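You operate a simulated robot arm through the tools that you are given. There is no shell and no other tool.

You are at the controls of a simulated robot arm. One attempt, no reset.

JOB
Square the pile with the orange guide and the backstop, and lock both.
Fine: the main switch ends padlocked.

The check looks at the end state, three seconds after you hand in, the way a careful person would. Anything else that was tipped, shoved, dropped, spilled or broken makes it a failure.

ROBOT AND FRAMES
A 6-joint arm with a two-finger parallel gripper, fixed in place. Base frame: the origin is on the floor under the middle of its stand, x ahead of it, y to its left, z up. Readings come in m, degrees, newtons and seconds.
With the tool pointing down near the work surface it reaches from about 0.34 to 0.86 m from the base axis. Its first joint turns from -115.0 to 115.0 degrees. Payload 3.43 kg.
The TCP is the grasp point between the finger pads, 0.034 m short of the fingertips. In the tool frame z runs along the fingers and y along their closing line. Largest opening 0.128 m; finger width 0.024, thickness 0.012; the body of the gripper, 0.048 by 0.13 m, starts 0.096 m behind the TCP.
Orientation is told as [roll, pitch, yaw] about the base's x, y, z axes, in that order, counted from this pose: with the fingers straight down and closing along the base's y, the tool's x points along the base's -x, its y along +y and its z along -z.

CONTROLS
- The arm moves only by the tool servo_tool. Its argument "series" is a list of rows, each an object (a shift or turn left out is 0, a gripper value left out holds the last) with "rotation": the turn, a rotation vector about the tool's x, y, z in degrees, a list of three; "linear": the shift along the tool's x, y, z in m, a list of three; "fingers": the finger opening in m, from 0 to 0.128. In form: [{"rotation": [ax, ay, az], "linear": [tx, ty, tz], "fingers": fingers}, ...]. A call has 1 to 20 rows; each row is the pose to reach, as a shift and turn from the pose commanded when the call began, along the tool's axes at that moment. Rows are played at 5 a second. More than 0.05 m and 8.6 degrees between two rows, or a gripper value outside its range, and nothing of the call is played. A pose out of reach is approached as far as the arm can. The call stops where the force on the tool passes 40 N (or 10 N more than at its start, if that is more) or the arm is blocked; 0.2 s more then pass. The fingers move at their own pace (about 0.108 m/s each) and stop on an object; they squeeze with about 22 N. The grip force told is the motor's: it shows also when the fingers shut on nothing. Time passes only in rows, and 0.2 s behind the last, so rows that repeat a pose let the fingers close. The reply holds the time, the measured pose of the TCP, the force on the tool along the base axes, the opening and the grip force, in the units named above and with some noise, with the torque about the TCP (base axes, N m) and any sound that the robot's microphone picked up, and new pictures: "pictures" is both (left out), scene, wrist or none.
- Cameras (640 x 400 px; columns grow to the right, rows downward): "scene" is fixed at [0.2387, 0.4976, 1.5329]; the picture's right is [-0.53, -0.85, 0.00], its down [-0.80, 0.51, -0.31] and it looks along [0.26, -0.16, -0.95] (base axes); focal length 214 px, centre (320, 200). "wrist" rides on the gripper at [0.076, -0.011, -0.16] in the tool frame; the picture's right is [0.15, 0.99, 0.00], its down [-0.88, 0.13, -0.46] and it looks along [-0.45, 0.07, 0.89] (tool axes); focal length 234 px, centre (320, 200). There is no depth. A picture from a camera that has moved, and an enlarged one, comes with that camera's place and axes in the base frame and with its lens. The place of the scene camera against the robot may be out by one fixed shift of up to 0.025 m in any direction.
- move_column(by): moves the trunk up (or, below 0, down) by that many m; the arm rides with it, the base frame stays. It gives what a move gives, with no picture.
- close_up(camera, box): a new picture of the part [left, top, right, bottom] of that camera's present view, enlarged. No time passes.
- close_job(): hands the job in; it is judged then, once.

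Places have to be worked out from the pictures, the camera data and where the tool is seen. Open the gripper and draw the arm clear of the work before you hand the job in, unless the task says otherwise.

The tools are called after "Request:" by a JSON object that holds its "fn" and its "kwargs". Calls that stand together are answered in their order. servo_tool: Moves the arm, as the interface text tells. Its arguments: {"type":"object","properties":{"series":{"type":"array","items":{"type":"object","properties":{"rotation":{"type":"array","items":{"type":"number"}},"linear":{"type":"array","items":{"type":"number"}},"fingers":{"type":"number"}}}},"pictures":{"type":"string","enum":["both","scene","wrist","none"]}},"required":["series"]} The other tools are called the same way: move_column (by) moves the trunk up or down; close_up (camera, box) takes an enlarged picture of a part of a camera's view; close_job () hands the job in.

At the start:

```text
t: 0.0
ee_pos: [0.4801, 0.0142, 1.2787]
tcp_rot: [0.0, -0.1, 0.0]
wrist_force: [0.1, 0.2, 0.0]
wrist_torque: [0.0, 0.01, 0.02]
grip_width: 0.1282
finger_force: 0.0
trunk travel left (down, up): [-0.7, 0.09]
```

scene: 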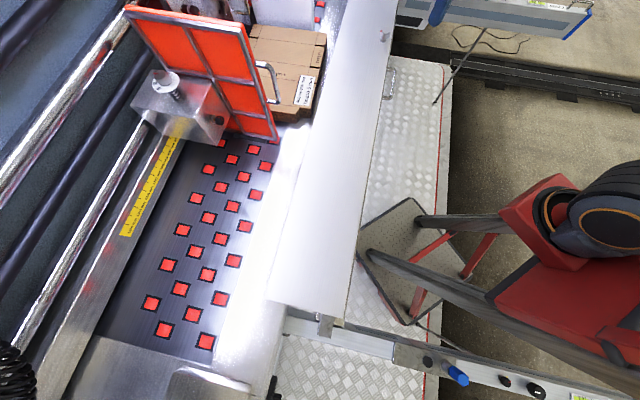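
wrist: 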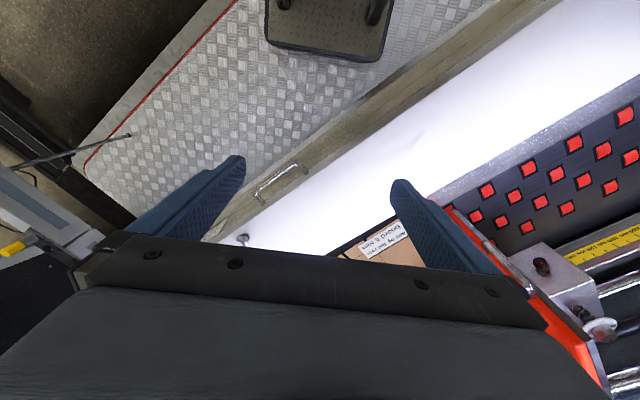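

I'll start by looking closely at the scene camera's view to identify the orange guide, the backstop, their locks, the pile and the main switch.

Request:
{"fn": "close_up", "kwargs": {"camera": "scene", "box": [100, 0, 340, 150]}}

Request:
{"fn": "close_up", "kwargs": {"camera": "scene", "box": [260, 280, 640, 400]}}

Request:
{"fn": "close_up", "kwargs": {"camera": "scene", "box": [340, 0, 640, 180]}}

Request:
{"fn": "close_up", "kwargs": {"camera": "wrist", "box": [0, 100, 320, 300]}}

Request:
{"fn": "close_up", "kwargs": {"camera": "wrist", "box": [400, 80, 640, 400]}}

```text
2.67 times, centred on (220, 75) of scene
camera zoom: at [0.2387, 0.4976, 1.5329], right [-0.53, -0.85, 0.0], down [-0.8, 0.51, -0.31], along [0.26, -0.16, -0.95], focal length 572 px, centre (587, 533)
```

zoom: 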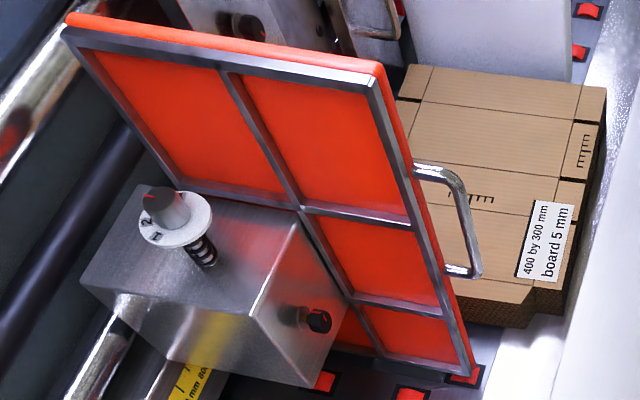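

```text
1.68 times, centred on (450, 340) of scene
camera zoom: at [0.2387, 0.4976, 1.5329], right [-0.53, -0.85, 0.0], down [-0.8, 0.51, -0.31], along [0.26, -0.16, -0.95], focal length 361 px, centre (101, -36)
```

zoom: 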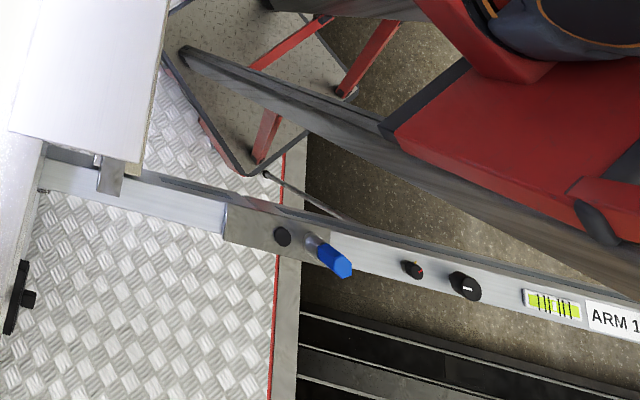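

```text
2.13 times, centred on (490, 90) of scene
camera zoom: at [0.2387, 0.4976, 1.5329], right [-0.53, -0.85, 0.0], down [-0.8, 0.51, -0.31], along [0.26, -0.16, -0.95], focal length 458 px, centre (-43, 435)
```

zoom: 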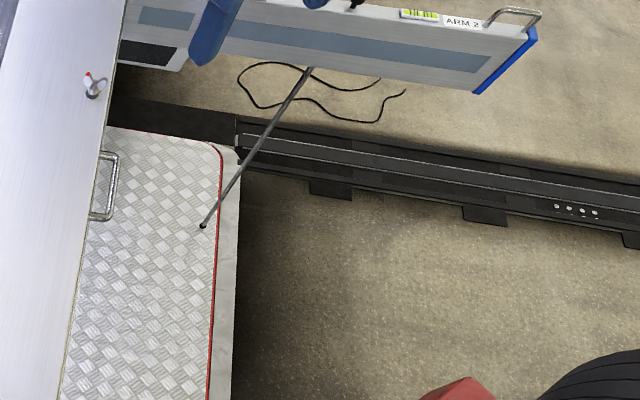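

```text
2.00 times, centred on (160, 200) of wrist
camera zoom: at [0.405, 0.0028, 1.4385], right [-0.15, 0.99, 0.0], down [0.88, 0.13, 0.46], along [0.45, 0.07, -0.89], focal length 468 px, centre (640, 200)
```

zoom: 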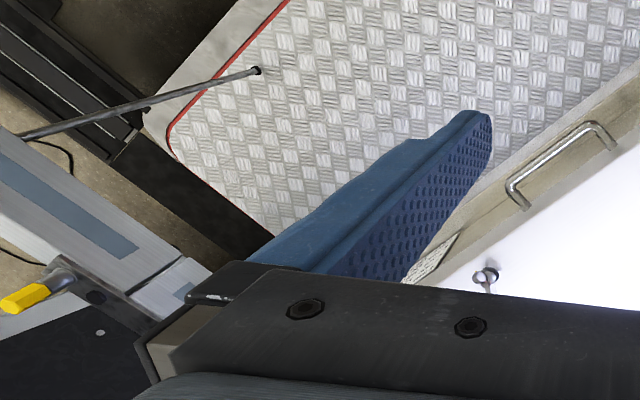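

```text
1.25 times, centred on (520, 240) of wrist
camera zoom: at [0.405, 0.0028, 1.4385], right [-0.15, 0.99, 0.0], down [0.88, 0.13, 0.46], along [0.45, 0.07, -0.89], focal length 293 px, centre (70, 150)
```

zoom: 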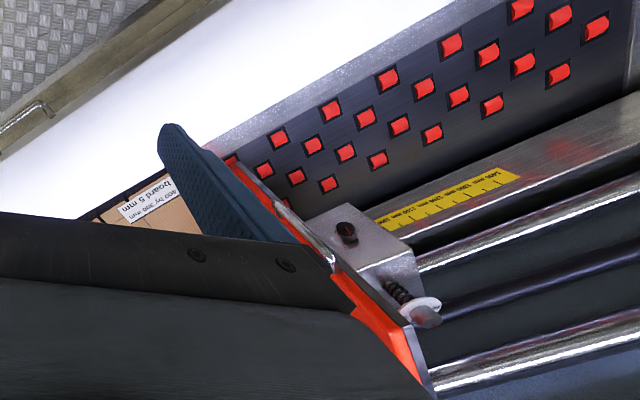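

The pile sits behind a tall orange guide near [0.7–0.8, 0.2–0.55]. I'll tilt the tool forward in free air so the wrist camera can look horizontally over the machine.

Request:
{"fn": "servo_tool", "kwargs": {"series": [{"rotation": [0, -8, 0]}, {"rotation": [0, -16, 0]}, {"rotation": [0, -24, 0]}, {"rotation": [0, -32, 0]}, {"rotation": [0, -40, 0]}, {"rotation": [0, -40, 0]}], "pictures": "wrist"}}

```text
t: 1.4
ee_pos: [0.495, 0.0151, 1.2737]
tcp_rot: [-0.1, -40.0, 0.0]
wrist_force: [0.4, 0.9, 0.1]
wrist_torque: [0.02, 0.01, 0.02]
grip_width: 0.1279
finger_force: 0.0
out of reach, approached as far as the arm can: row 5, 6
trunk travel left (down, up): [-0.7, 0.09]
camera wrist: at [0.3357, 0.0038, 1.3475], right [-0.11, 0.99, -0.09], down [0.38, 0.13, 0.92], along [0.92, 0.07, -0.39], focal length 234 px, centre (320, 200)
```

wrist: 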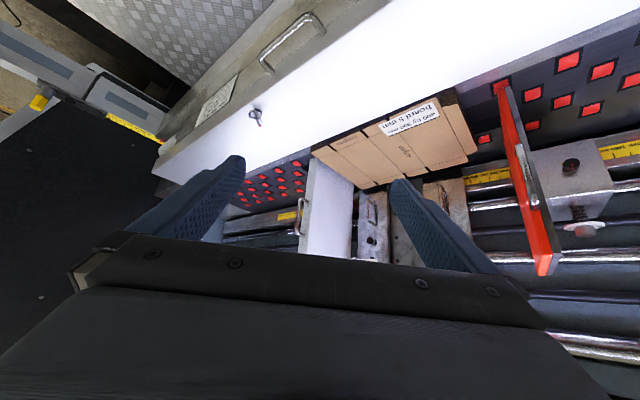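

This view shows the pile between the orange guide and a light backstop panel with a handle. I'll enlarge it.

Request:
{"fn": "close_up", "kwargs": {"camera": "wrist", "box": [280, 80, 480, 270]}}

Request:
{"fn": "close_up", "kwargs": {"camera": "wrist", "box": [180, 60, 340, 250]}}

Request:
{"fn": "close_up", "kwargs": {"camera": "wrist", "box": [440, 60, 640, 280]}}

Request:
{"fn": "close_up", "kwargs": {"camera": "wrist", "box": [0, 0, 220, 200]}}

```text
2.11 times, centred on (380, 175) of wrist
camera zoom: at [0.3357, 0.0038, 1.3475], right [-0.11, 0.99, -0.09], down [0.38, 0.13, 0.92], along [0.92, 0.07, -0.39], focal length 493 px, centre (194, 253)
```

zoom: 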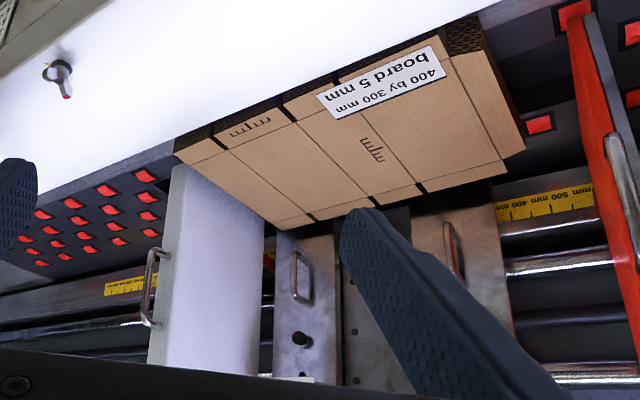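

```text
2.11 times, centred on (260, 155) of wrist
camera zoom: at [0.3357, 0.0038, 1.3475], right [-0.11, 0.99, -0.09], down [0.38, 0.13, 0.92], along [0.92, 0.07, -0.39], focal length 493 px, centre (446, 295)
```

zoom: 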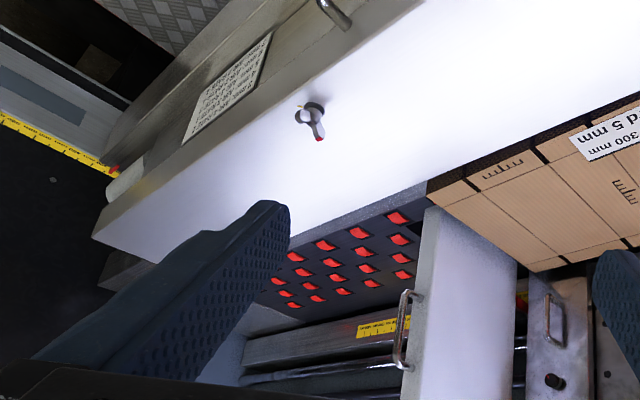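

```text
1.82 times, centred on (540, 170) of wrist
camera zoom: at [0.3357, 0.0038, 1.3475], right [-0.11, 0.99, -0.09], down [0.38, 0.13, 0.92], along [0.92, 0.07, -0.39], focal length 426 px, centre (-80, 254)
```

zoom: 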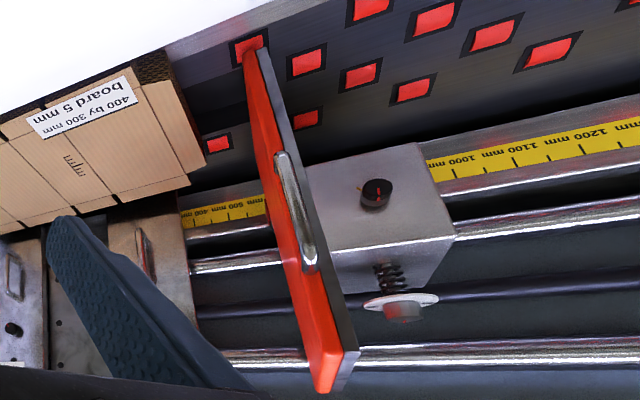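

```text
2.00 times, centred on (110, 100) of wrist
camera zoom: at [0.3357, 0.0038, 1.3475], right [-0.11, 0.99, -0.09], down [0.38, 0.13, 0.92], along [0.92, 0.07, -0.39], focal length 468 px, centre (740, 400)
```

zoom: 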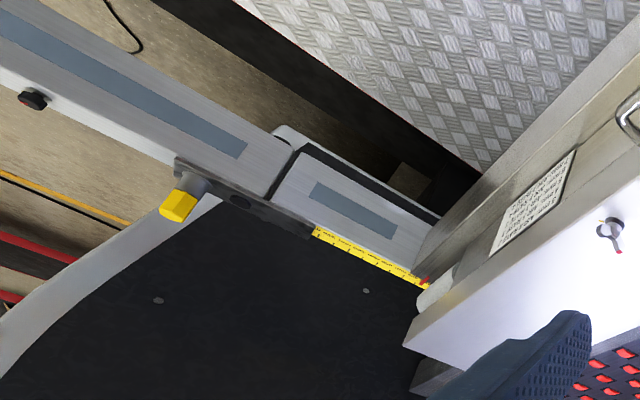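

There is a placard on the machine and a small red-tipped key/lever on the ledge. I'll zoom in on these from here.

Request:
{"fn": "close_up", "kwargs": {"camera": "wrist", "box": [195, 70, 250, 128]}}

Request:
{"fn": "close_up", "kwargs": {"camera": "wrist", "box": [238, 95, 278, 135]}}

Request:
{"fn": "close_up", "kwargs": {"camera": "wrist", "box": [285, 150, 385, 270]}}

Request:
{"fn": "close_up", "kwargs": {"camera": "wrist", "box": [530, 140, 630, 240]}}

```text
6.90 times, centred on (222, 99) of wrist
camera zoom: at [0.3357, 0.0038, 1.3475], right [-0.11, 0.99, -0.09], down [0.38, 0.13, 0.92], along [0.92, 0.07, -0.39], focal length 1615 px, centre (992, 897)
```

zoom: 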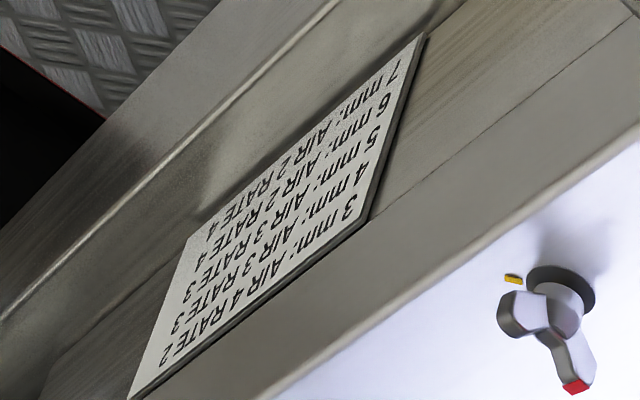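

```text
10.00 times, centred on (258, 115) of wrist
camera zoom: at [0.3357, 0.0038, 1.3475], right [-0.11, 0.99, -0.09], down [0.38, 0.13, 0.92], along [0.92, 0.07, -0.39], focal length 2342 px, centre (940, 1050)
```

zoom: 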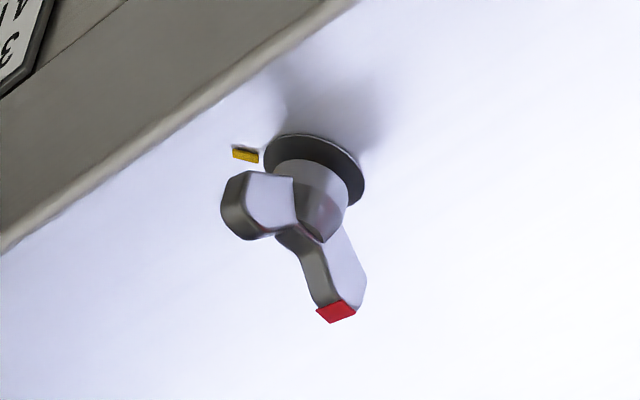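

```text
3.33 times, centred on (335, 210) of wrist
camera zoom: at [0.3357, 0.0038, 1.3475], right [-0.11, 0.99, -0.09], down [0.38, 0.13, 0.92], along [0.92, 0.07, -0.39], focal length 781 px, centre (270, 167)
```

zoom: 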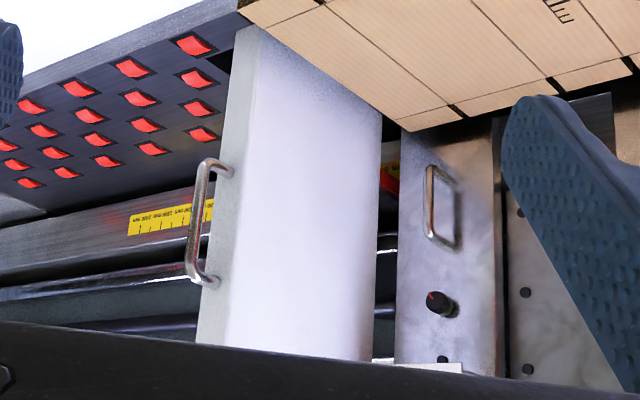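

```text
4.00 times, centred on (580, 190) of wrist
camera zoom: at [0.3357, 0.0038, 1.3475], right [-0.11, 0.99, -0.09], down [0.38, 0.13, 0.92], along [0.92, 0.07, -0.39], focal length 937 px, centre (-720, 240)
```

zoom: 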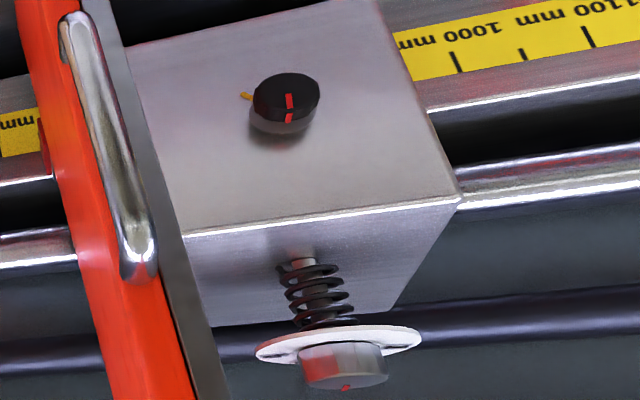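

The placard is only a rate table. Next I need an unobstructed look at the plates behind the pile, so I'll move forward, tilt further, and close the fingers to clear the view.

Request:
{"fn": "servo_tool", "kwargs": {"series": [{"linear": [-0.025, 0, 0.02], "rotation": [0, -5, 0], "fingers": 0.0}, {"linear": [-0.05, 0, 0.04], "rotation": [0, -10, 0]}, {"linear": [-0.075, 0, 0.06], "rotation": [0, -15, 0]}, {"linear": [-0.1, 0, 0.08], "rotation": [0, -20, 0]}, {"linear": [-0.1, 0, 0.08], "rotation": [0, -25, 0]}, {"linear": [-0.1, 0, 0.08], "rotation": [0, -25, 0]}], "pictures": "both"}}

```text
t: 2.8
ee_pos: [0.6158, 0.001, 1.2696]
tcp_rot: [8.8, -61.1, -14.6]
wrist_force: [0.5, 2.6, 1.0]
wrist_torque: [-0.15, 0.15, 0.0]
grip_width: 0.0001
finger_force: 22.0
out of reach, approached as far as the arm can: row 4, 5, 6
trunk travel left (down, up): [-0.7, 0.09]
camera wrist: at [0.4394, 0.0116, 1.2797], right [0.05, 1.0, -0.05], down [0.03, 0.05, 1.0], along [1.0, -0.05, -0.03], focal length 234 px, centre (320, 200)
```

scene: 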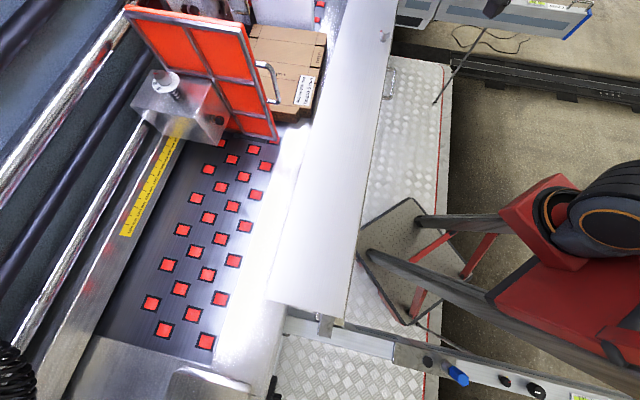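
wrist: 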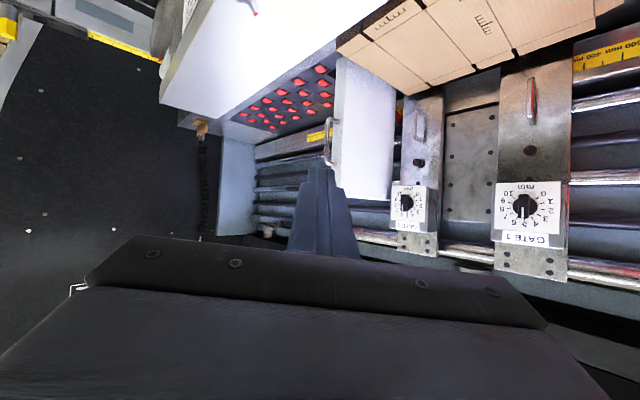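

Now the machine is clear: two gates behind the pile with dials, a pale side guide on one side, the orange guide on the other, and the long white ledge with handle and lever probably being the backstop. I'll zoom in to confirm.

Request:
{"fn": "close_up", "kwargs": {"camera": "wrist", "box": [320, 50, 600, 290]}}

Request:
{"fn": "close_up", "kwargs": {"camera": "wrist", "box": [60, 0, 320, 160]}}

Request:
{"fn": "close_up", "kwargs": {"camera": "wrist", "box": [300, 40, 420, 220]}}

Request:
{"fn": "close_up", "kwargs": {"camera": "wrist", "box": [0, 0, 160, 100]}}

Request:
{"fn": "close_up", "kwargs": {"camera": "scene", "box": [380, 330, 640, 400]}}

Request:
{"fn": "close_up", "kwargs": {"camera": "scene", "box": [390, 0, 640, 60]}}

```text
1.67 times, centred on (460, 170) of wrist
camera zoom: at [0.4394, 0.0116, 1.2797], right [0.05, 1.0, -0.05], down [0.03, 0.05, 1.0], along [1.0, -0.05, -0.03], focal length 390 px, centre (87, 250)
```

zoom: 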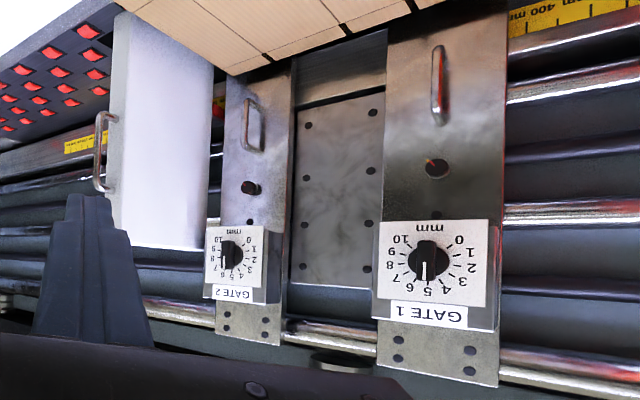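

```text
2.46 times, centred on (190, 80) of wrist
camera zoom: at [0.4394, 0.0116, 1.2797], right [0.05, 1.0, -0.05], down [0.03, 0.05, 1.0], along [1.0, -0.05, -0.03], focal length 576 px, centre (640, 495)
```

zoom: 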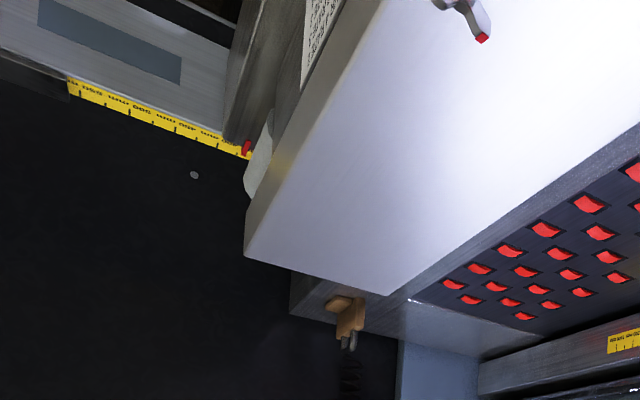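

```text
2.22 times, centred on (360, 130) of wrist
camera zoom: at [0.4394, 0.0116, 1.2797], right [0.05, 1.0, -0.05], down [0.03, 0.05, 1.0], along [1.0, -0.05, -0.03], focal length 520 px, centre (231, 356)
```

zoom: 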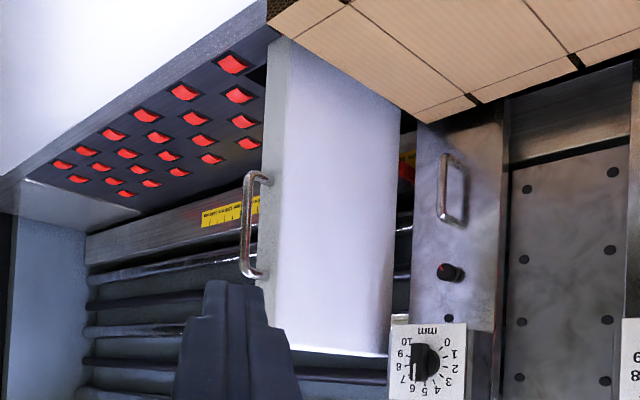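

```text
4.00 times, centred on (80, 50) of wrist
camera zoom: at [0.4394, 0.0116, 1.2797], right [0.05, 1.0, -0.05], down [0.03, 0.05, 1.0], along [1.0, -0.05, -0.03], focal length 937 px, centre (1280, 800)
```

zoom: 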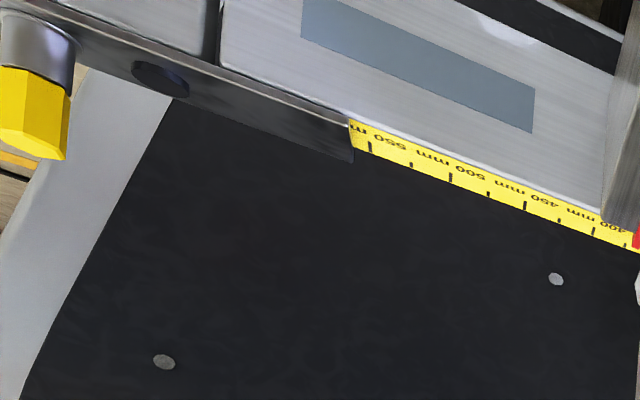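

```text
2.46 times, centred on (510, 365) of scene
camera zoom: at [0.2387, 0.4976, 1.5329], right [-0.53, -0.85, 0.0], down [-0.8, 0.51, -0.31], along [0.26, -0.16, -0.95], focal length 528 px, centre (-148, -206)
```

zoom: 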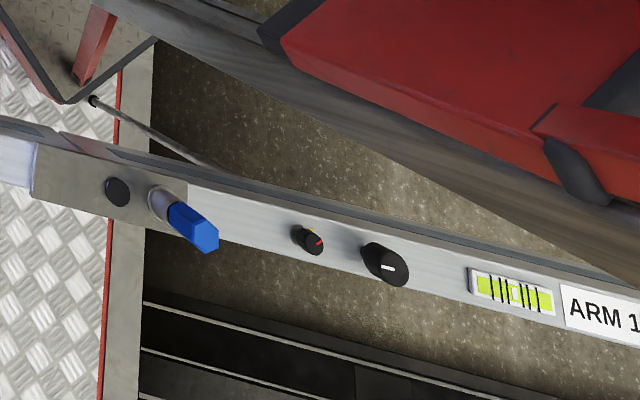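

```text
2.56 times, centred on (515, 30) of scene
camera zoom: at [0.2387, 0.4976, 1.5329], right [-0.53, -0.85, 0.0], down [-0.8, 0.51, -0.31], along [0.26, -0.16, -0.95], focal length 549 px, centre (-179, 635)
```

zoom: 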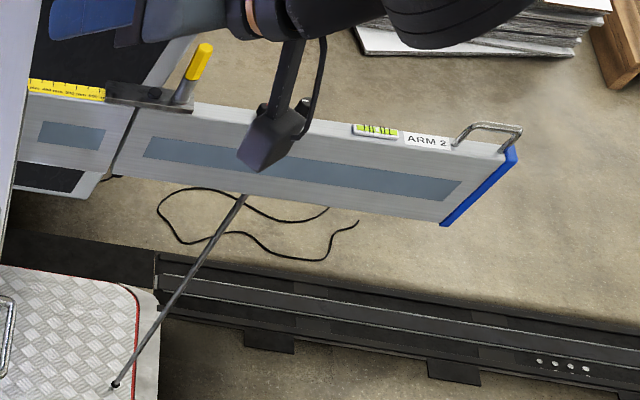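

The backstop is the white-topped beam running between ARM 1 and ARM 2, with a ruler and red pointer, and its lock is the small lever with the red tip. I'll zoom in on each knob to learn what its red and yellow marks mean.

Request:
{"fn": "close_up", "kwargs": {"camera": "wrist", "box": [505, 130, 555, 170]}}

Request:
{"fn": "close_up", "kwargs": {"camera": "wrist", "box": [405, 145, 445, 180]}}

Request:
{"fn": "close_up", "kwargs": {"camera": "scene", "box": [140, 60, 240, 140]}}

Request:
{"fn": "close_up", "kwargs": {"camera": "scene", "box": [370, 20, 400, 50]}}

Request:
{"fn": "close_up", "kwargs": {"camera": "scene", "box": [485, 360, 555, 400]}}

Request:
{"fn": "close_up", "kwargs": {"camera": "wrist", "box": [330, 0, 600, 120]}}

```text
10.00 times, centred on (530, 150) of wrist
camera zoom: at [0.4394, 0.0116, 1.2797], right [0.05, 1.0, -0.05], down [0.03, 0.05, 1.0], along [1.0, -0.05, -0.03], focal length 2342 px, centre (-1780, 700)
```

zoom: 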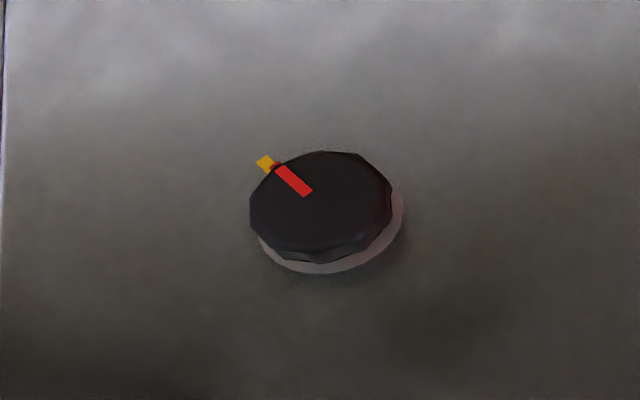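

```text
11.43 times, centred on (425, 162) of wrist
camera zoom: at [0.4394, 0.0116, 1.2797], right [0.05, 1.0, -0.05], down [0.03, 0.05, 1.0], along [1.0, -0.05, -0.03], focal length 2676 px, centre (-880, 629)
```

zoom: 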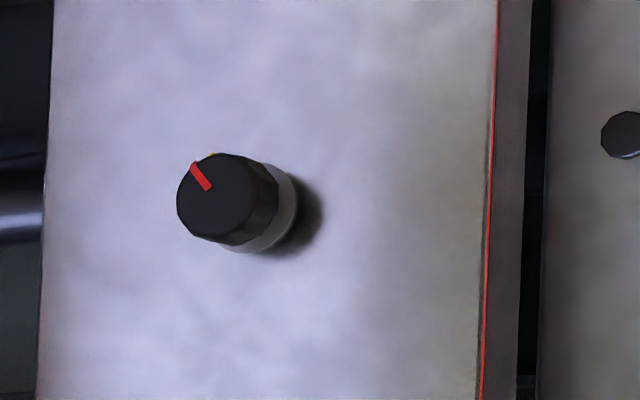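

```text
5.00 times, centred on (190, 100) of scene
camera zoom: at [0.2387, 0.4976, 1.5329], right [-0.53, -0.85, 0.0], down [-0.8, 0.51, -0.31], along [0.26, -0.16, -0.95], focal length 1072 px, centre (970, 700)
```

zoom: 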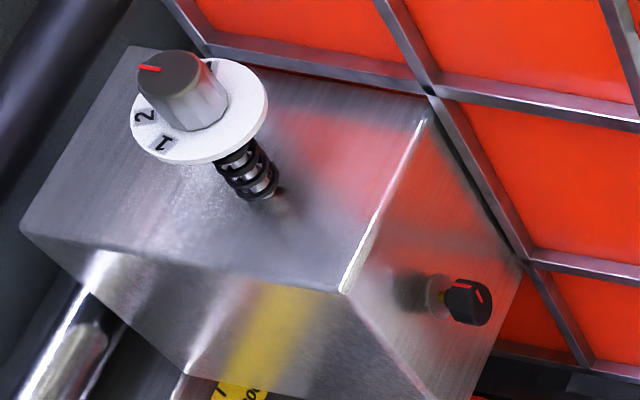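

```text
13.33 times, centred on (385, 35) of scene
camera zoom: at [0.2387, 0.4976, 1.5329], right [-0.53, -0.85, 0.0], down [-0.8, 0.51, -0.31], along [0.26, -0.16, -0.95], focal length 2860 px, centre (-547, 2400)
```

zoom: 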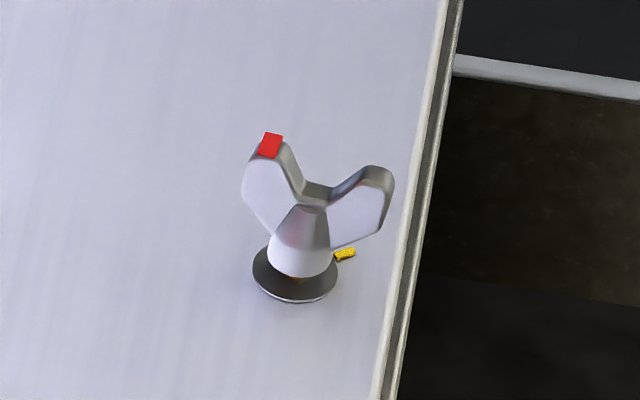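

```text
9.14 times, centred on (520, 380) of scene
camera zoom: at [0.2387, 0.4976, 1.5329], right [-0.53, -0.85, 0.0], down [-0.8, 0.51, -0.31], along [0.26, -0.16, -0.95], focal length 1961 px, centre (-1509, -1446)
```

zoom: 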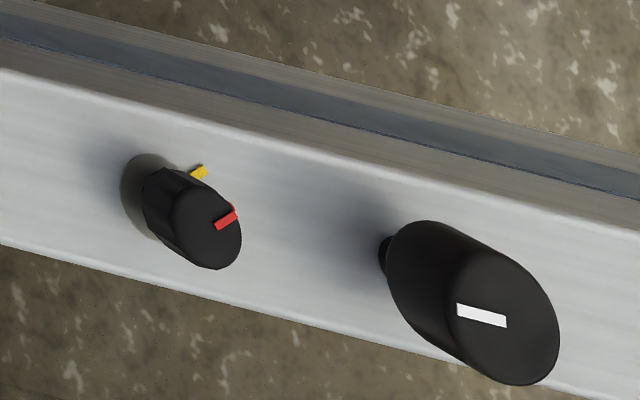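

```text
2.37 times, centred on (465, 60) of wrist
camera zoom: at [0.4394, 0.0116, 1.2797], right [0.05, 1.0, -0.05], down [0.03, 0.05, 1.0], along [1.0, -0.05, -0.03], focal length 555 px, centre (-24, 532)
```

zoom: 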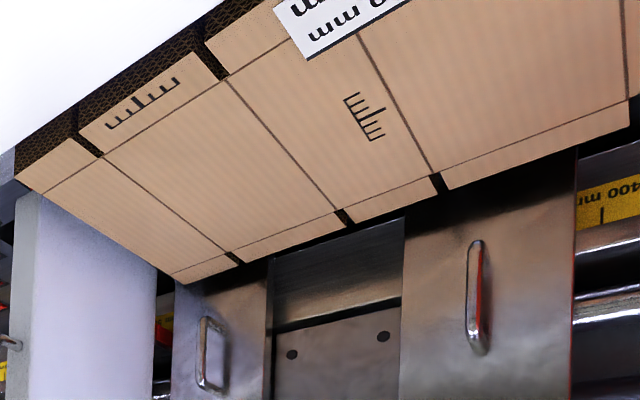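

Gate 1, Gate 2 and ARM 1 all have their red mark on the yellow mark, which I take to mean locked. The orange guide's knob and the backstop's wing nut are about 90° off, so unlocked. I'll check the remaining regions for the main switch before touching anything.

Request:
{"fn": "close_up", "kwargs": {"camera": "scene", "box": [140, 320, 340, 400]}}

Request:
{"fn": "close_up", "kwargs": {"camera": "scene", "box": [0, 0, 160, 100]}}

Request:
{"fn": "close_up", "kwargs": {"camera": "scene", "box": [0, 320, 120, 400]}}

Request:
{"fn": "close_up", "kwargs": {"camera": "scene", "box": [180, 0, 340, 60]}}

Request:
{"fn": "close_up", "kwargs": {"camera": "wrist", "box": [0, 0, 240, 240]}}

Request:
{"fn": "close_up", "kwargs": {"camera": "scene", "box": [520, 0, 640, 180]}}

```text
3.20 times, centred on (240, 360) of scene
camera zoom: at [0.2387, 0.4976, 1.5329], right [-0.53, -0.85, 0.0], down [-0.8, 0.51, -0.31], along [0.26, -0.16, -0.95], focal length 686 px, centre (576, -312)
```

zoom: 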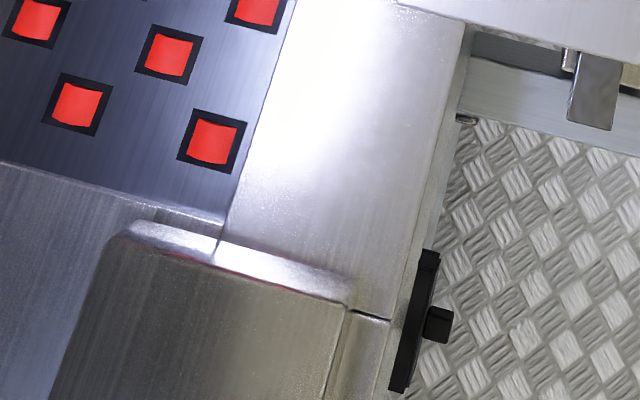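

```text
4.00 times, centred on (80, 50) of scene
camera zoom: at [0.2387, 0.4976, 1.5329], right [-0.53, -0.85, 0.0], down [-0.8, 0.51, -0.31], along [0.26, -0.16, -0.95], focal length 858 px, centre (1280, 800)
```

zoom: 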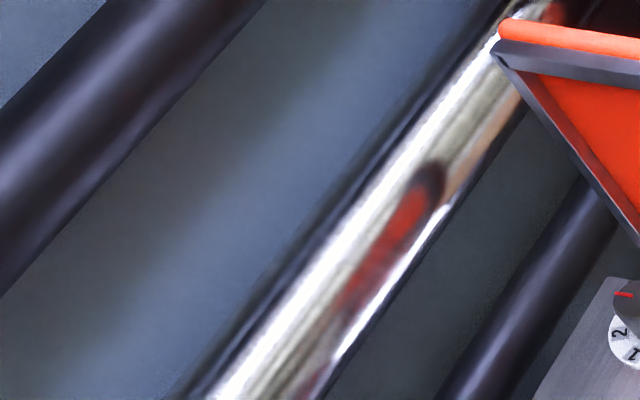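

```text
5.00 times, centred on (60, 360) of scene
camera zoom: at [0.2387, 0.4976, 1.5329], right [-0.53, -0.85, 0.0], down [-0.8, 0.51, -0.31], along [0.26, -0.16, -0.95], focal length 1072 px, centre (1620, -600)
```

zoom: 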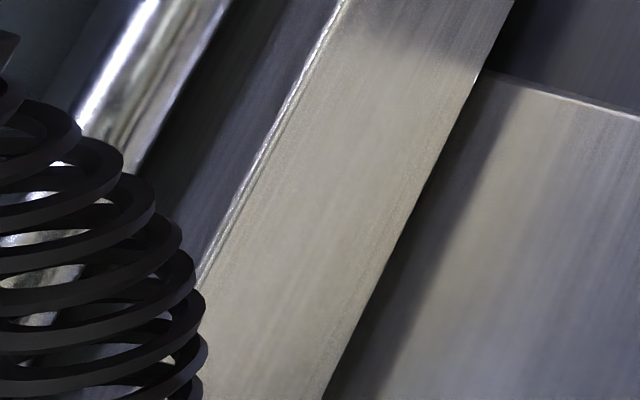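

```text
4.00 times, centred on (260, 30) of scene
camera zoom: at [0.2387, 0.4976, 1.5329], right [-0.53, -0.85, 0.0], down [-0.8, 0.51, -0.31], along [0.26, -0.16, -0.95], focal length 858 px, centre (560, 880)
```

zoom: 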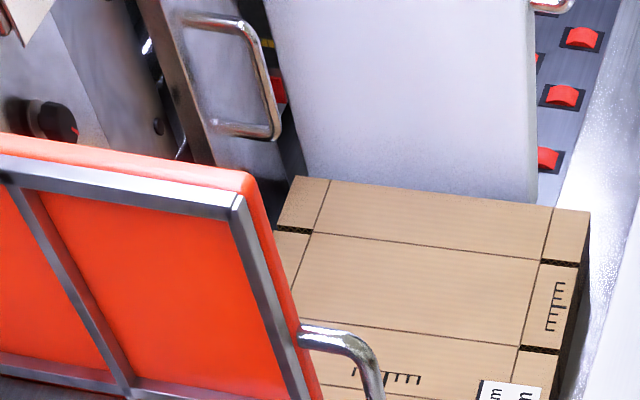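

```text
1.67 times, centred on (120, 120) of wrist
camera zoom: at [0.4394, 0.0116, 1.2797], right [0.05, 1.0, -0.05], down [0.03, 0.05, 1.0], along [1.0, -0.05, -0.03], focal length 390 px, centre (653, 333)
```

zoom: 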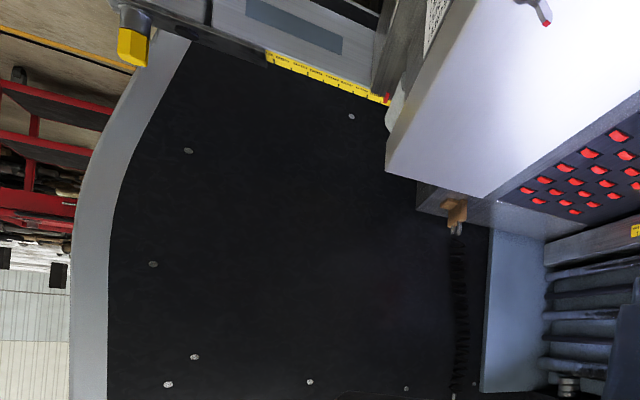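

```text
2.22 times, centred on (580, 90) of scene
camera zoom: at [0.2387, 0.4976, 1.5329], right [-0.53, -0.85, 0.0], down [-0.8, 0.51, -0.31], along [0.26, -0.16, -0.95], focal length 477 px, centre (-258, 444)
```

zoom: 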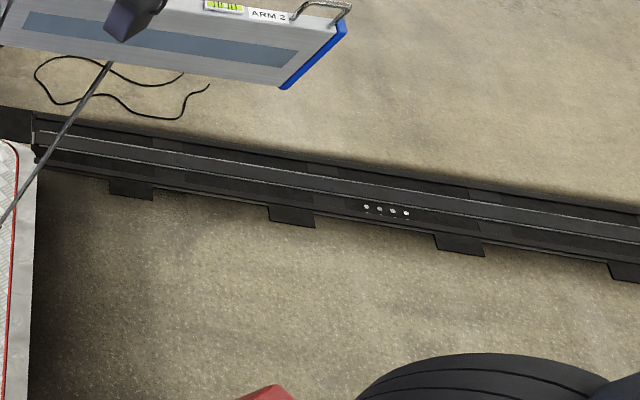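

Still no clear main switch; there's a black fitting on the front face at the far left end (about [0.03, 0.8]) that I want to look at. I'll bring the tool back to vertical first, fingers still closed.

Request:
{"fn": "servo_tool", "kwargs": {"series": [{"rotation": [0, 8, 0]}, {"rotation": [0, 16, 0]}, {"rotation": [0, 24, 0]}, {"rotation": [0, 32, 0]}, {"rotation": [0, 40, 0], "linear": [0.01, 0, 0]}, {"rotation": [0, 48, 0], "linear": [0.01, 0, 0]}, {"rotation": [0, 56, 0], "linear": [0.01, 0, 0]}, {"rotation": [0, 65, 0], "linear": [0.01, 0, 0]}], "pictures": "wrist"}}

```text
refused: row 8 steps farther than a row can; nothing moved
```

The last row stepped 9° and was refused, so I'll spread it out.

Request:
{"fn": "servo_tool", "kwargs": {"series": [{"rotation": [0, 8, 0]}, {"rotation": [0, 16, 0]}, {"rotation": [0, 24, 0]}, {"rotation": [0, 32, 0]}, {"rotation": [0, 40, 0]}, {"rotation": [0, 48, 0]}, {"rotation": [0, 56, 0]}, {"rotation": [0, 64, 0]}, {"rotation": [0, 65, 0]}], "pictures": "wrist"}}

```text
t: 4.8
ee_pos: [0.6185, 0.0057, 1.274]
tcp_rot: [-1.4, 2.7, -2.4]
wrist_force: [0.0, 0.7, -0.5]
wrist_torque: [0.04, 0.0, 0.0]
grip_width: 0.0001
finger_force: 22.4
out of reach, approached as far as the arm can: row 1, 2
trunk travel left (down, up): [-0.7, 0.09]
camera wrist: at [0.5503, 0.0017, 1.4386], right [-0.11, 0.99, -0.02], down [0.91, 0.1, 0.41], along [0.41, 0.03, -0.91], focal length 234 px, centre (320, 200)
```

wrist: 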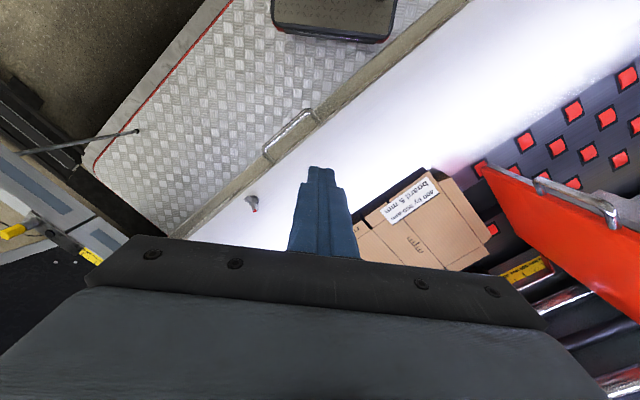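

Commanded pose tracks what was reached. Now I'll swing left, well above everything, to look at the machine's front-left end and the black fitting.

Request:
{"fn": "servo_tool", "kwargs": {"series": [{"linear": [0.0387, 0.028, 0], "rotation": [0, 0, -5.8]}, {"linear": [0.0774, 0.056, 0], "rotation": [0, 0, -11.6]}, {"linear": [0.116, 0.084, 0], "rotation": [0, 0, -17.4]}, {"linear": [0.155, 0.112, 0], "rotation": [0, 0, -23.2]}, {"linear": [0.193, 0.14, 0], "rotation": [0, 0, -29]}, {"linear": [0.232, 0.168, 0], "rotation": [0, 0, -34.8]}, {"linear": [0.271, 0.196, 0], "rotation": [0, 0, -40.6]}, {"linear": [0.31, 0.2245, 0], "rotation": [0, 0, -46.4]}, {"linear": [0.348, 0.2526, 0], "rotation": [0, 0, -52.2]}, {"linear": [0.387, 0.281, 0], "rotation": [0, 0, -58]}, {"linear": [0.426, 0.309, 0], "rotation": [0, 0, -63.8]}, {"linear": [0.464, 0.337, 0], "rotation": [0, 0, -69.6]}, {"linear": [0.503, 0.365, 0], "rotation": [0, 0, -75.4]}, {"linear": [0.542, 0.393, 0], "rotation": [0, 0, -81.2]}, {"linear": [0.58, 0.421, 0], "rotation": [0, 0, -87]}, {"linear": [0.619, 0.449, 0], "rotation": [0, 0, -92]}], "pictures": "both"}}

```text
t: 8.2
ee_pos: [0.0171, 0.4815, 1.2922]
tcp_rot: [2.9, 1.4, 89.7]
wrist_force: [0.2, 0.3, -0.8]
wrist_torque: [0.01, 0.0, 0.01]
grip_width: 0.0001
finger_force: 21.8
trunk travel left (down, up): [-0.7, 0.09]
camera wrist: at [0.0361, 0.4106, 1.4545], right [-0.99, -0.14, 0.05], down [-0.1, 0.89, 0.44], along [-0.11, 0.43, -0.9], focal length 234 px, centre (320, 200)
```

scene: 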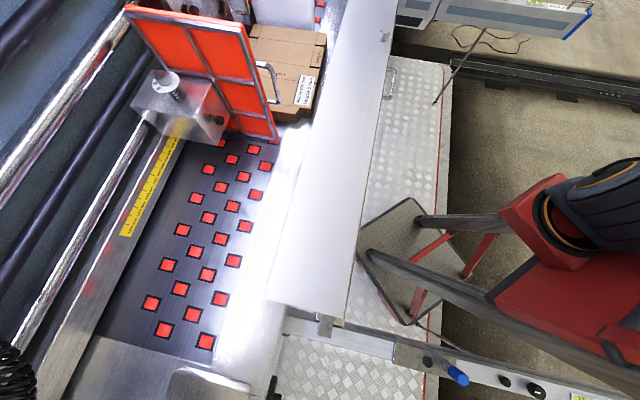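
wrist: 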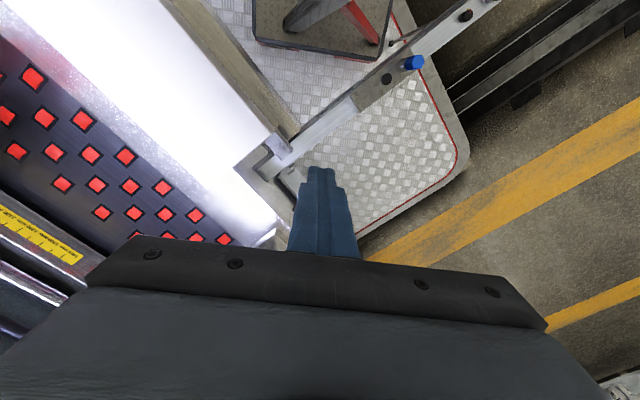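

I'll tilt the tool forward here to look at that front-left area.

Request:
{"fn": "servo_tool", "kwargs": {"series": [{"rotation": [0, -8, 0]}, {"rotation": [0, -16, 0]}, {"rotation": [0, -24, 0]}, {"rotation": [0, -32, 0]}, {"rotation": [0, -32, 0]}], "pictures": "wrist"}}

```text
t: 9.4
ee_pos: [0.0182, 0.4799, 1.2925]
tcp_rot: [3.1, -30.7, 87.9]
wrist_force: [-0.2, -0.1, 0.4]
wrist_torque: [0.0, -0.01, -0.01]
grip_width: 0.0001
finger_force: 22.2
trunk travel left (down, up): [-0.7, 0.09]
camera wrist: at [0.0333, 0.3338, 1.3912], right [-0.99, -0.12, -0.03], down [-0.09, 0.52, 0.85], along [-0.09, 0.84, -0.53], focal length 234 px, centre (320, 200)
```

wrist: 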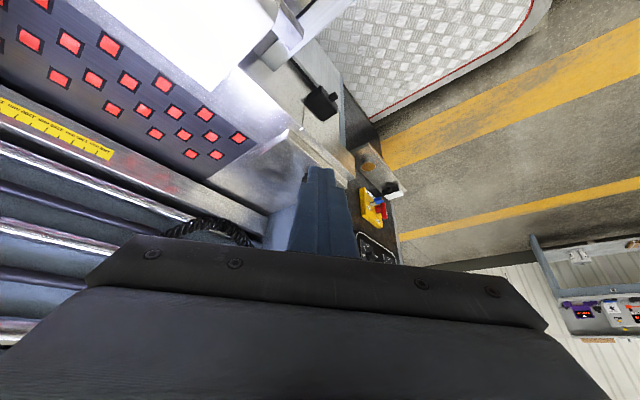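

I can see a yellow/red item (likely the main switch) and an open cabinet. I'll enlarge those.

Request:
{"fn": "close_up", "kwargs": {"camera": "wrist", "box": [340, 140, 420, 270]}}

Request:
{"fn": "close_up", "kwargs": {"camera": "wrist", "box": [520, 230, 640, 350]}}

Request:
{"fn": "close_up", "kwargs": {"camera": "wrist", "box": [260, 50, 360, 130]}}

```text
3.08 times, centred on (380, 205) of wrist
camera zoom: at [0.0333, 0.3338, 1.3912], right [-0.99, -0.12, -0.03], down [-0.09, 0.52, 0.85], along [-0.09, 0.84, -0.53], focal length 720 px, centre (135, 185)
```

zoom: 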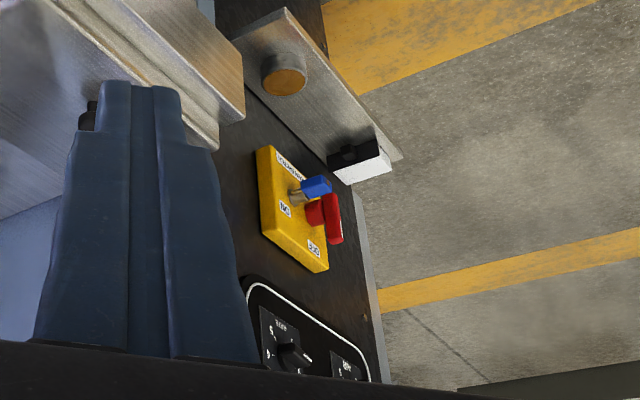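

```text
3.33 times, centred on (580, 290) of wrist
camera zoom: at [0.0333, 0.3338, 1.3912], right [-0.99, -0.12, -0.03], down [-0.09, 0.52, 0.85], along [-0.09, 0.84, -0.53], focal length 781 px, centre (-547, -100)
```

zoom: 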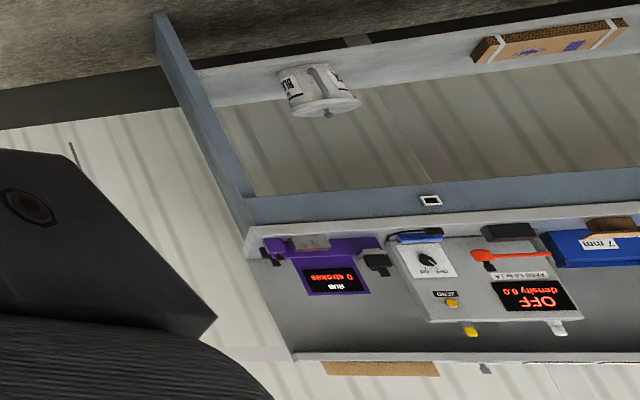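

```text
5.00 times, centred on (310, 90) of wrist
camera zoom: at [0.0333, 0.3338, 1.3912], right [-0.99, -0.12, -0.03], down [-0.09, 0.52, 0.85], along [-0.09, 0.84, -0.53], focal length 1171 px, centre (370, 750)
```

zoom: 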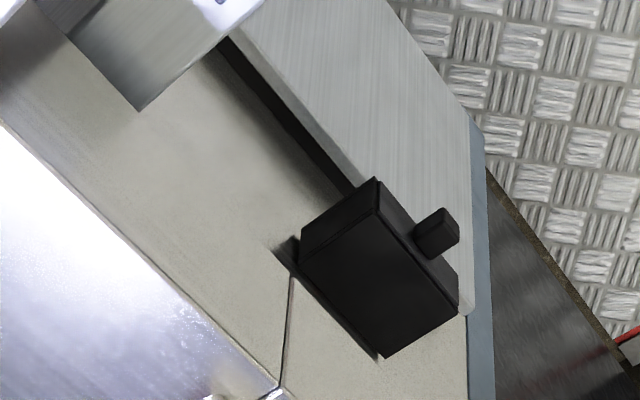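

Request:
{"fn": "close_up", "kwargs": {"camera": "wrist", "box": [366, 182, 390, 212]}}

Request:
{"fn": "close_up", "kwargs": {"camera": "wrist", "box": [370, 225, 410, 255]}}

```text
13.33 times, centred on (378, 197) of wrist
camera zoom: at [0.0333, 0.3338, 1.3912], right [-0.99, -0.12, -0.03], down [-0.09, 0.52, 0.85], along [-0.09, 0.84, -0.53], focal length 3122 px, centre (-453, 240)
```

zoom: 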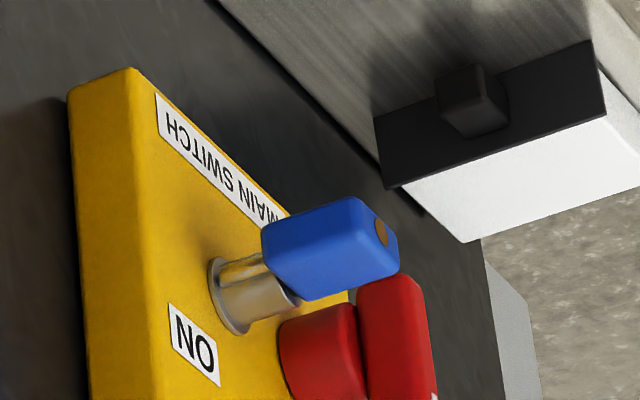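

```text
13.33 times, centred on (390, 240) of wrist
camera zoom: at [0.0333, 0.3338, 1.3912], right [-0.99, -0.12, -0.03], down [-0.09, 0.52, 0.85], along [-0.09, 0.84, -0.53], focal length 3122 px, centre (-613, -333)
```

zoom: 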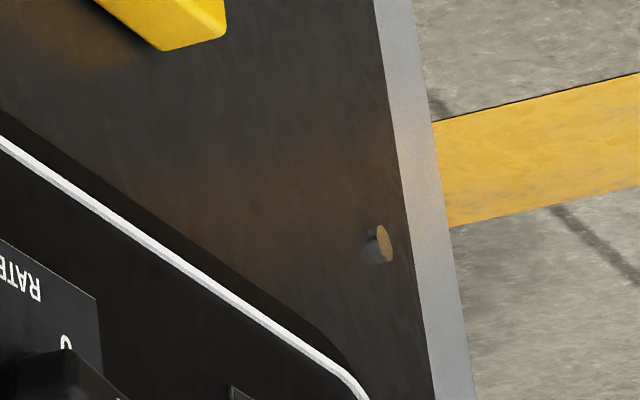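

The main switch is already padlocked in OFF, so I leave it alone. Now I'll bring the tool upright and move over the backstop and pile, with the closing line along the rails (yaw about 47°), to measure the geometry.

Request:
{"fn": "servo_tool", "kwargs": {"series": [{"rotation": [0.7, 7.7, 0]}, {"rotation": [1.4, 15.4, 0]}, {"rotation": [2.1, 23.1, 0]}, {"rotation": [2.7, 30.7, 0]}], "pictures": "none"}}

```text
t: 10.4
ee_pos: [0.0176, 0.4788, 1.2932]
tcp_rot: [0.2, 0.1, 88.9]
wrist_force: [-0.3, -1.4, 0.4]
wrist_torque: [0.1, 0.0, -0.04]
grip_width: 0.0
finger_force: 21.9
trunk travel left (down, up): [-0.7, 0.09]
```

Request:
{"fn": "servo_tool", "kwargs": {"series": [{"linear": [0.0228, -0.0399, 0], "rotation": [0, 0, 2.5]}, {"linear": [0.0456, -0.0798, 0], "rotation": [0, 0, 5]}, {"linear": [0.0685, -0.1196, 0], "rotation": [0, 0, 7.5]}, {"linear": [0.0913, -0.1595, 0], "rotation": [0, 0, 10]}, {"linear": [0.1141, -0.1994, 0], "rotation": [0, 0, 12.5]}, {"linear": [0.1369, -0.2393, 0], "rotation": [0, 0, 15]}, {"linear": [0.1597, -0.2792, 0], "rotation": [0, 0, 17.5]}, {"linear": [0.1826, -0.319, 0], "rotation": [0, 0, 20]}, {"linear": [0.2054, -0.3589, 0], "rotation": [0, 0, 22.5]}, {"linear": [0.2282, -0.3988, 0], "rotation": [0, 0, 25]}, {"linear": [0.251, -0.4387, 0], "rotation": [0, 0, 27.5]}, {"linear": [0.2738, -0.4786, 0], "rotation": [0, 0, 30]}, {"linear": [0.2967, -0.5184, 0], "rotation": [0, 0, 32.5]}, {"linear": [0.3195, -0.5583, 0], "rotation": [0, 0, 35]}, {"linear": [0.3423, -0.5982, 0], "rotation": [0, 0, 37.5]}, {"linear": [0.3651, -0.6381, 0], "rotation": [0, 0, 40]}, {"linear": [0.388, -0.678, 0], "rotation": [0, 0, 41.9]}], "pictures": "both"}}

```text
t: 14.0
ee_pos: [0.6884, 0.0773, 1.2917]
tcp_rot: [0.1, 0.2, 47.1]
wrist_force: [-0.7, 1.1, -0.3]
wrist_torque: [-0.01, -0.08, -0.01]
grip_width: 0.0001
finger_force: 22.3
trunk travel left (down, up): [-0.7, 0.09]
camera wrist: at [0.6462, 0.0148, 1.4521], right [-0.82, 0.57, 0.0], down [0.51, 0.73, 0.45], along [0.26, 0.37, -0.89], focal length 234 px, centre (320, 200)
```

scene: 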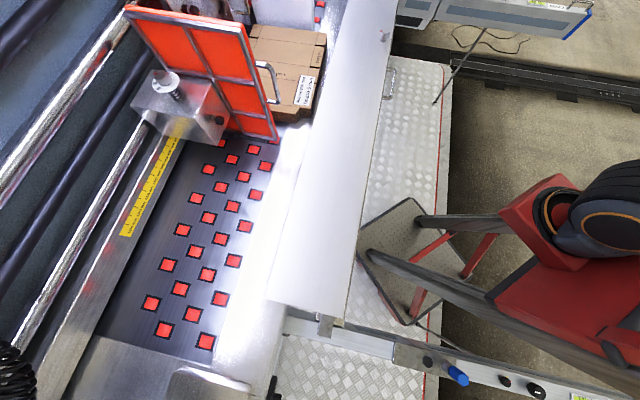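
wrist: 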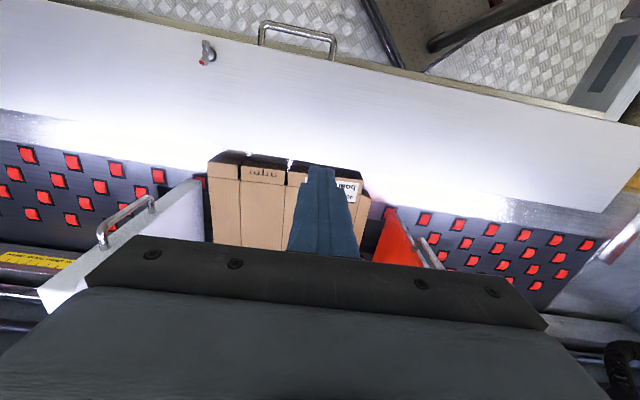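

A good overhead view. I'll zoom in on the pile, the backstop edges, and both side guides to measure positions.

Request:
{"fn": "close_up", "kwargs": {"camera": "wrist", "box": [180, 120, 440, 280]}}

Request:
{"fn": "close_up", "kwargs": {"camera": "wrist", "box": [60, 130, 230, 240]}}

Request:
{"fn": "close_up", "kwargs": {"camera": "wrist", "box": [180, 0, 380, 120]}}

Request:
{"fn": "close_up", "kwargs": {"camera": "wrist", "box": [350, 150, 480, 260]}}

```text
2.46 times, centred on (310, 200) of wrist
camera zoom: at [0.6462, 0.0148, 1.4521], right [-0.82, 0.57, 0.0], down [0.51, 0.73, 0.45], along [0.26, 0.37, -0.89], focal length 576 px, centre (345, 200)
```

zoom: 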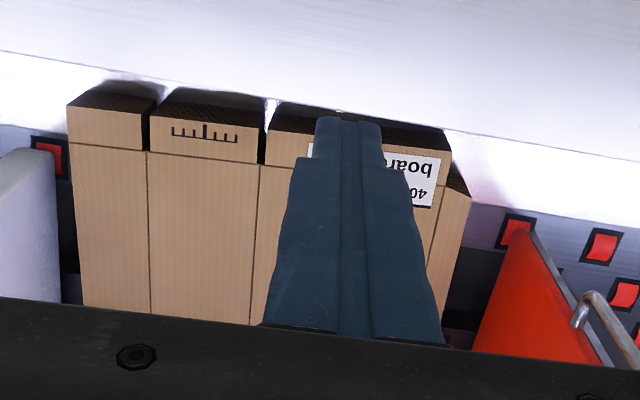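

```text
3.64 times, centred on (145, 185) of wrist
camera zoom: at [0.6462, 0.0148, 1.4521], right [-0.82, 0.57, 0.0], down [0.51, 0.73, 0.45], along [0.26, 0.37, -0.89], focal length 852 px, centre (956, 254)
```

zoom: 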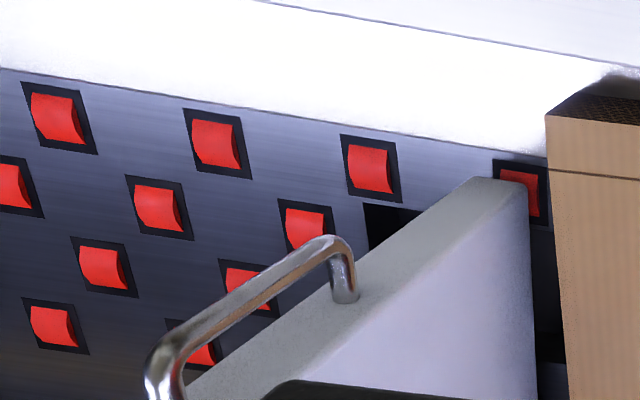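

```text
3.20 times, centred on (280, 60) of wrist
camera zoom: at [0.6462, 0.0148, 1.4521], right [-0.82, 0.57, 0.0], down [0.51, 0.73, 0.45], along [0.26, 0.37, -0.89], focal length 749 px, centre (448, 648)
```

zoom: 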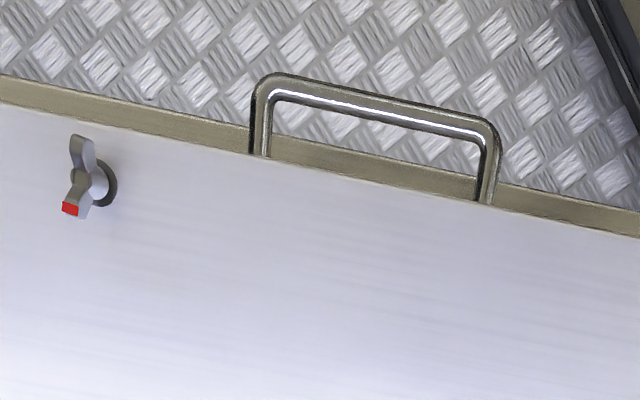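

```text
3.64 times, centred on (415, 205) of wrist
camera zoom: at [0.6462, 0.0148, 1.4521], right [-0.82, 0.57, 0.0], down [0.51, 0.73, 0.45], along [0.26, 0.37, -0.89], focal length 852 px, centre (-26, 182)
```

zoom: 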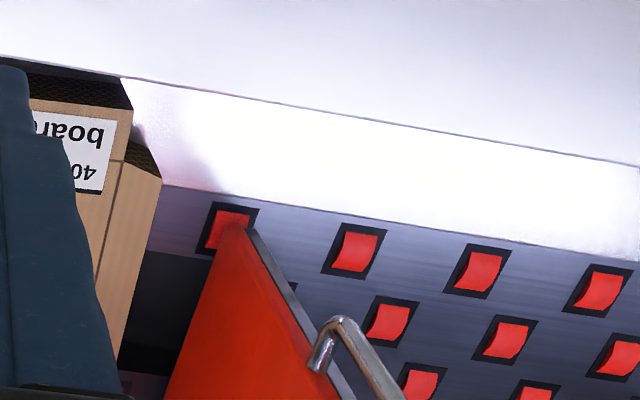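

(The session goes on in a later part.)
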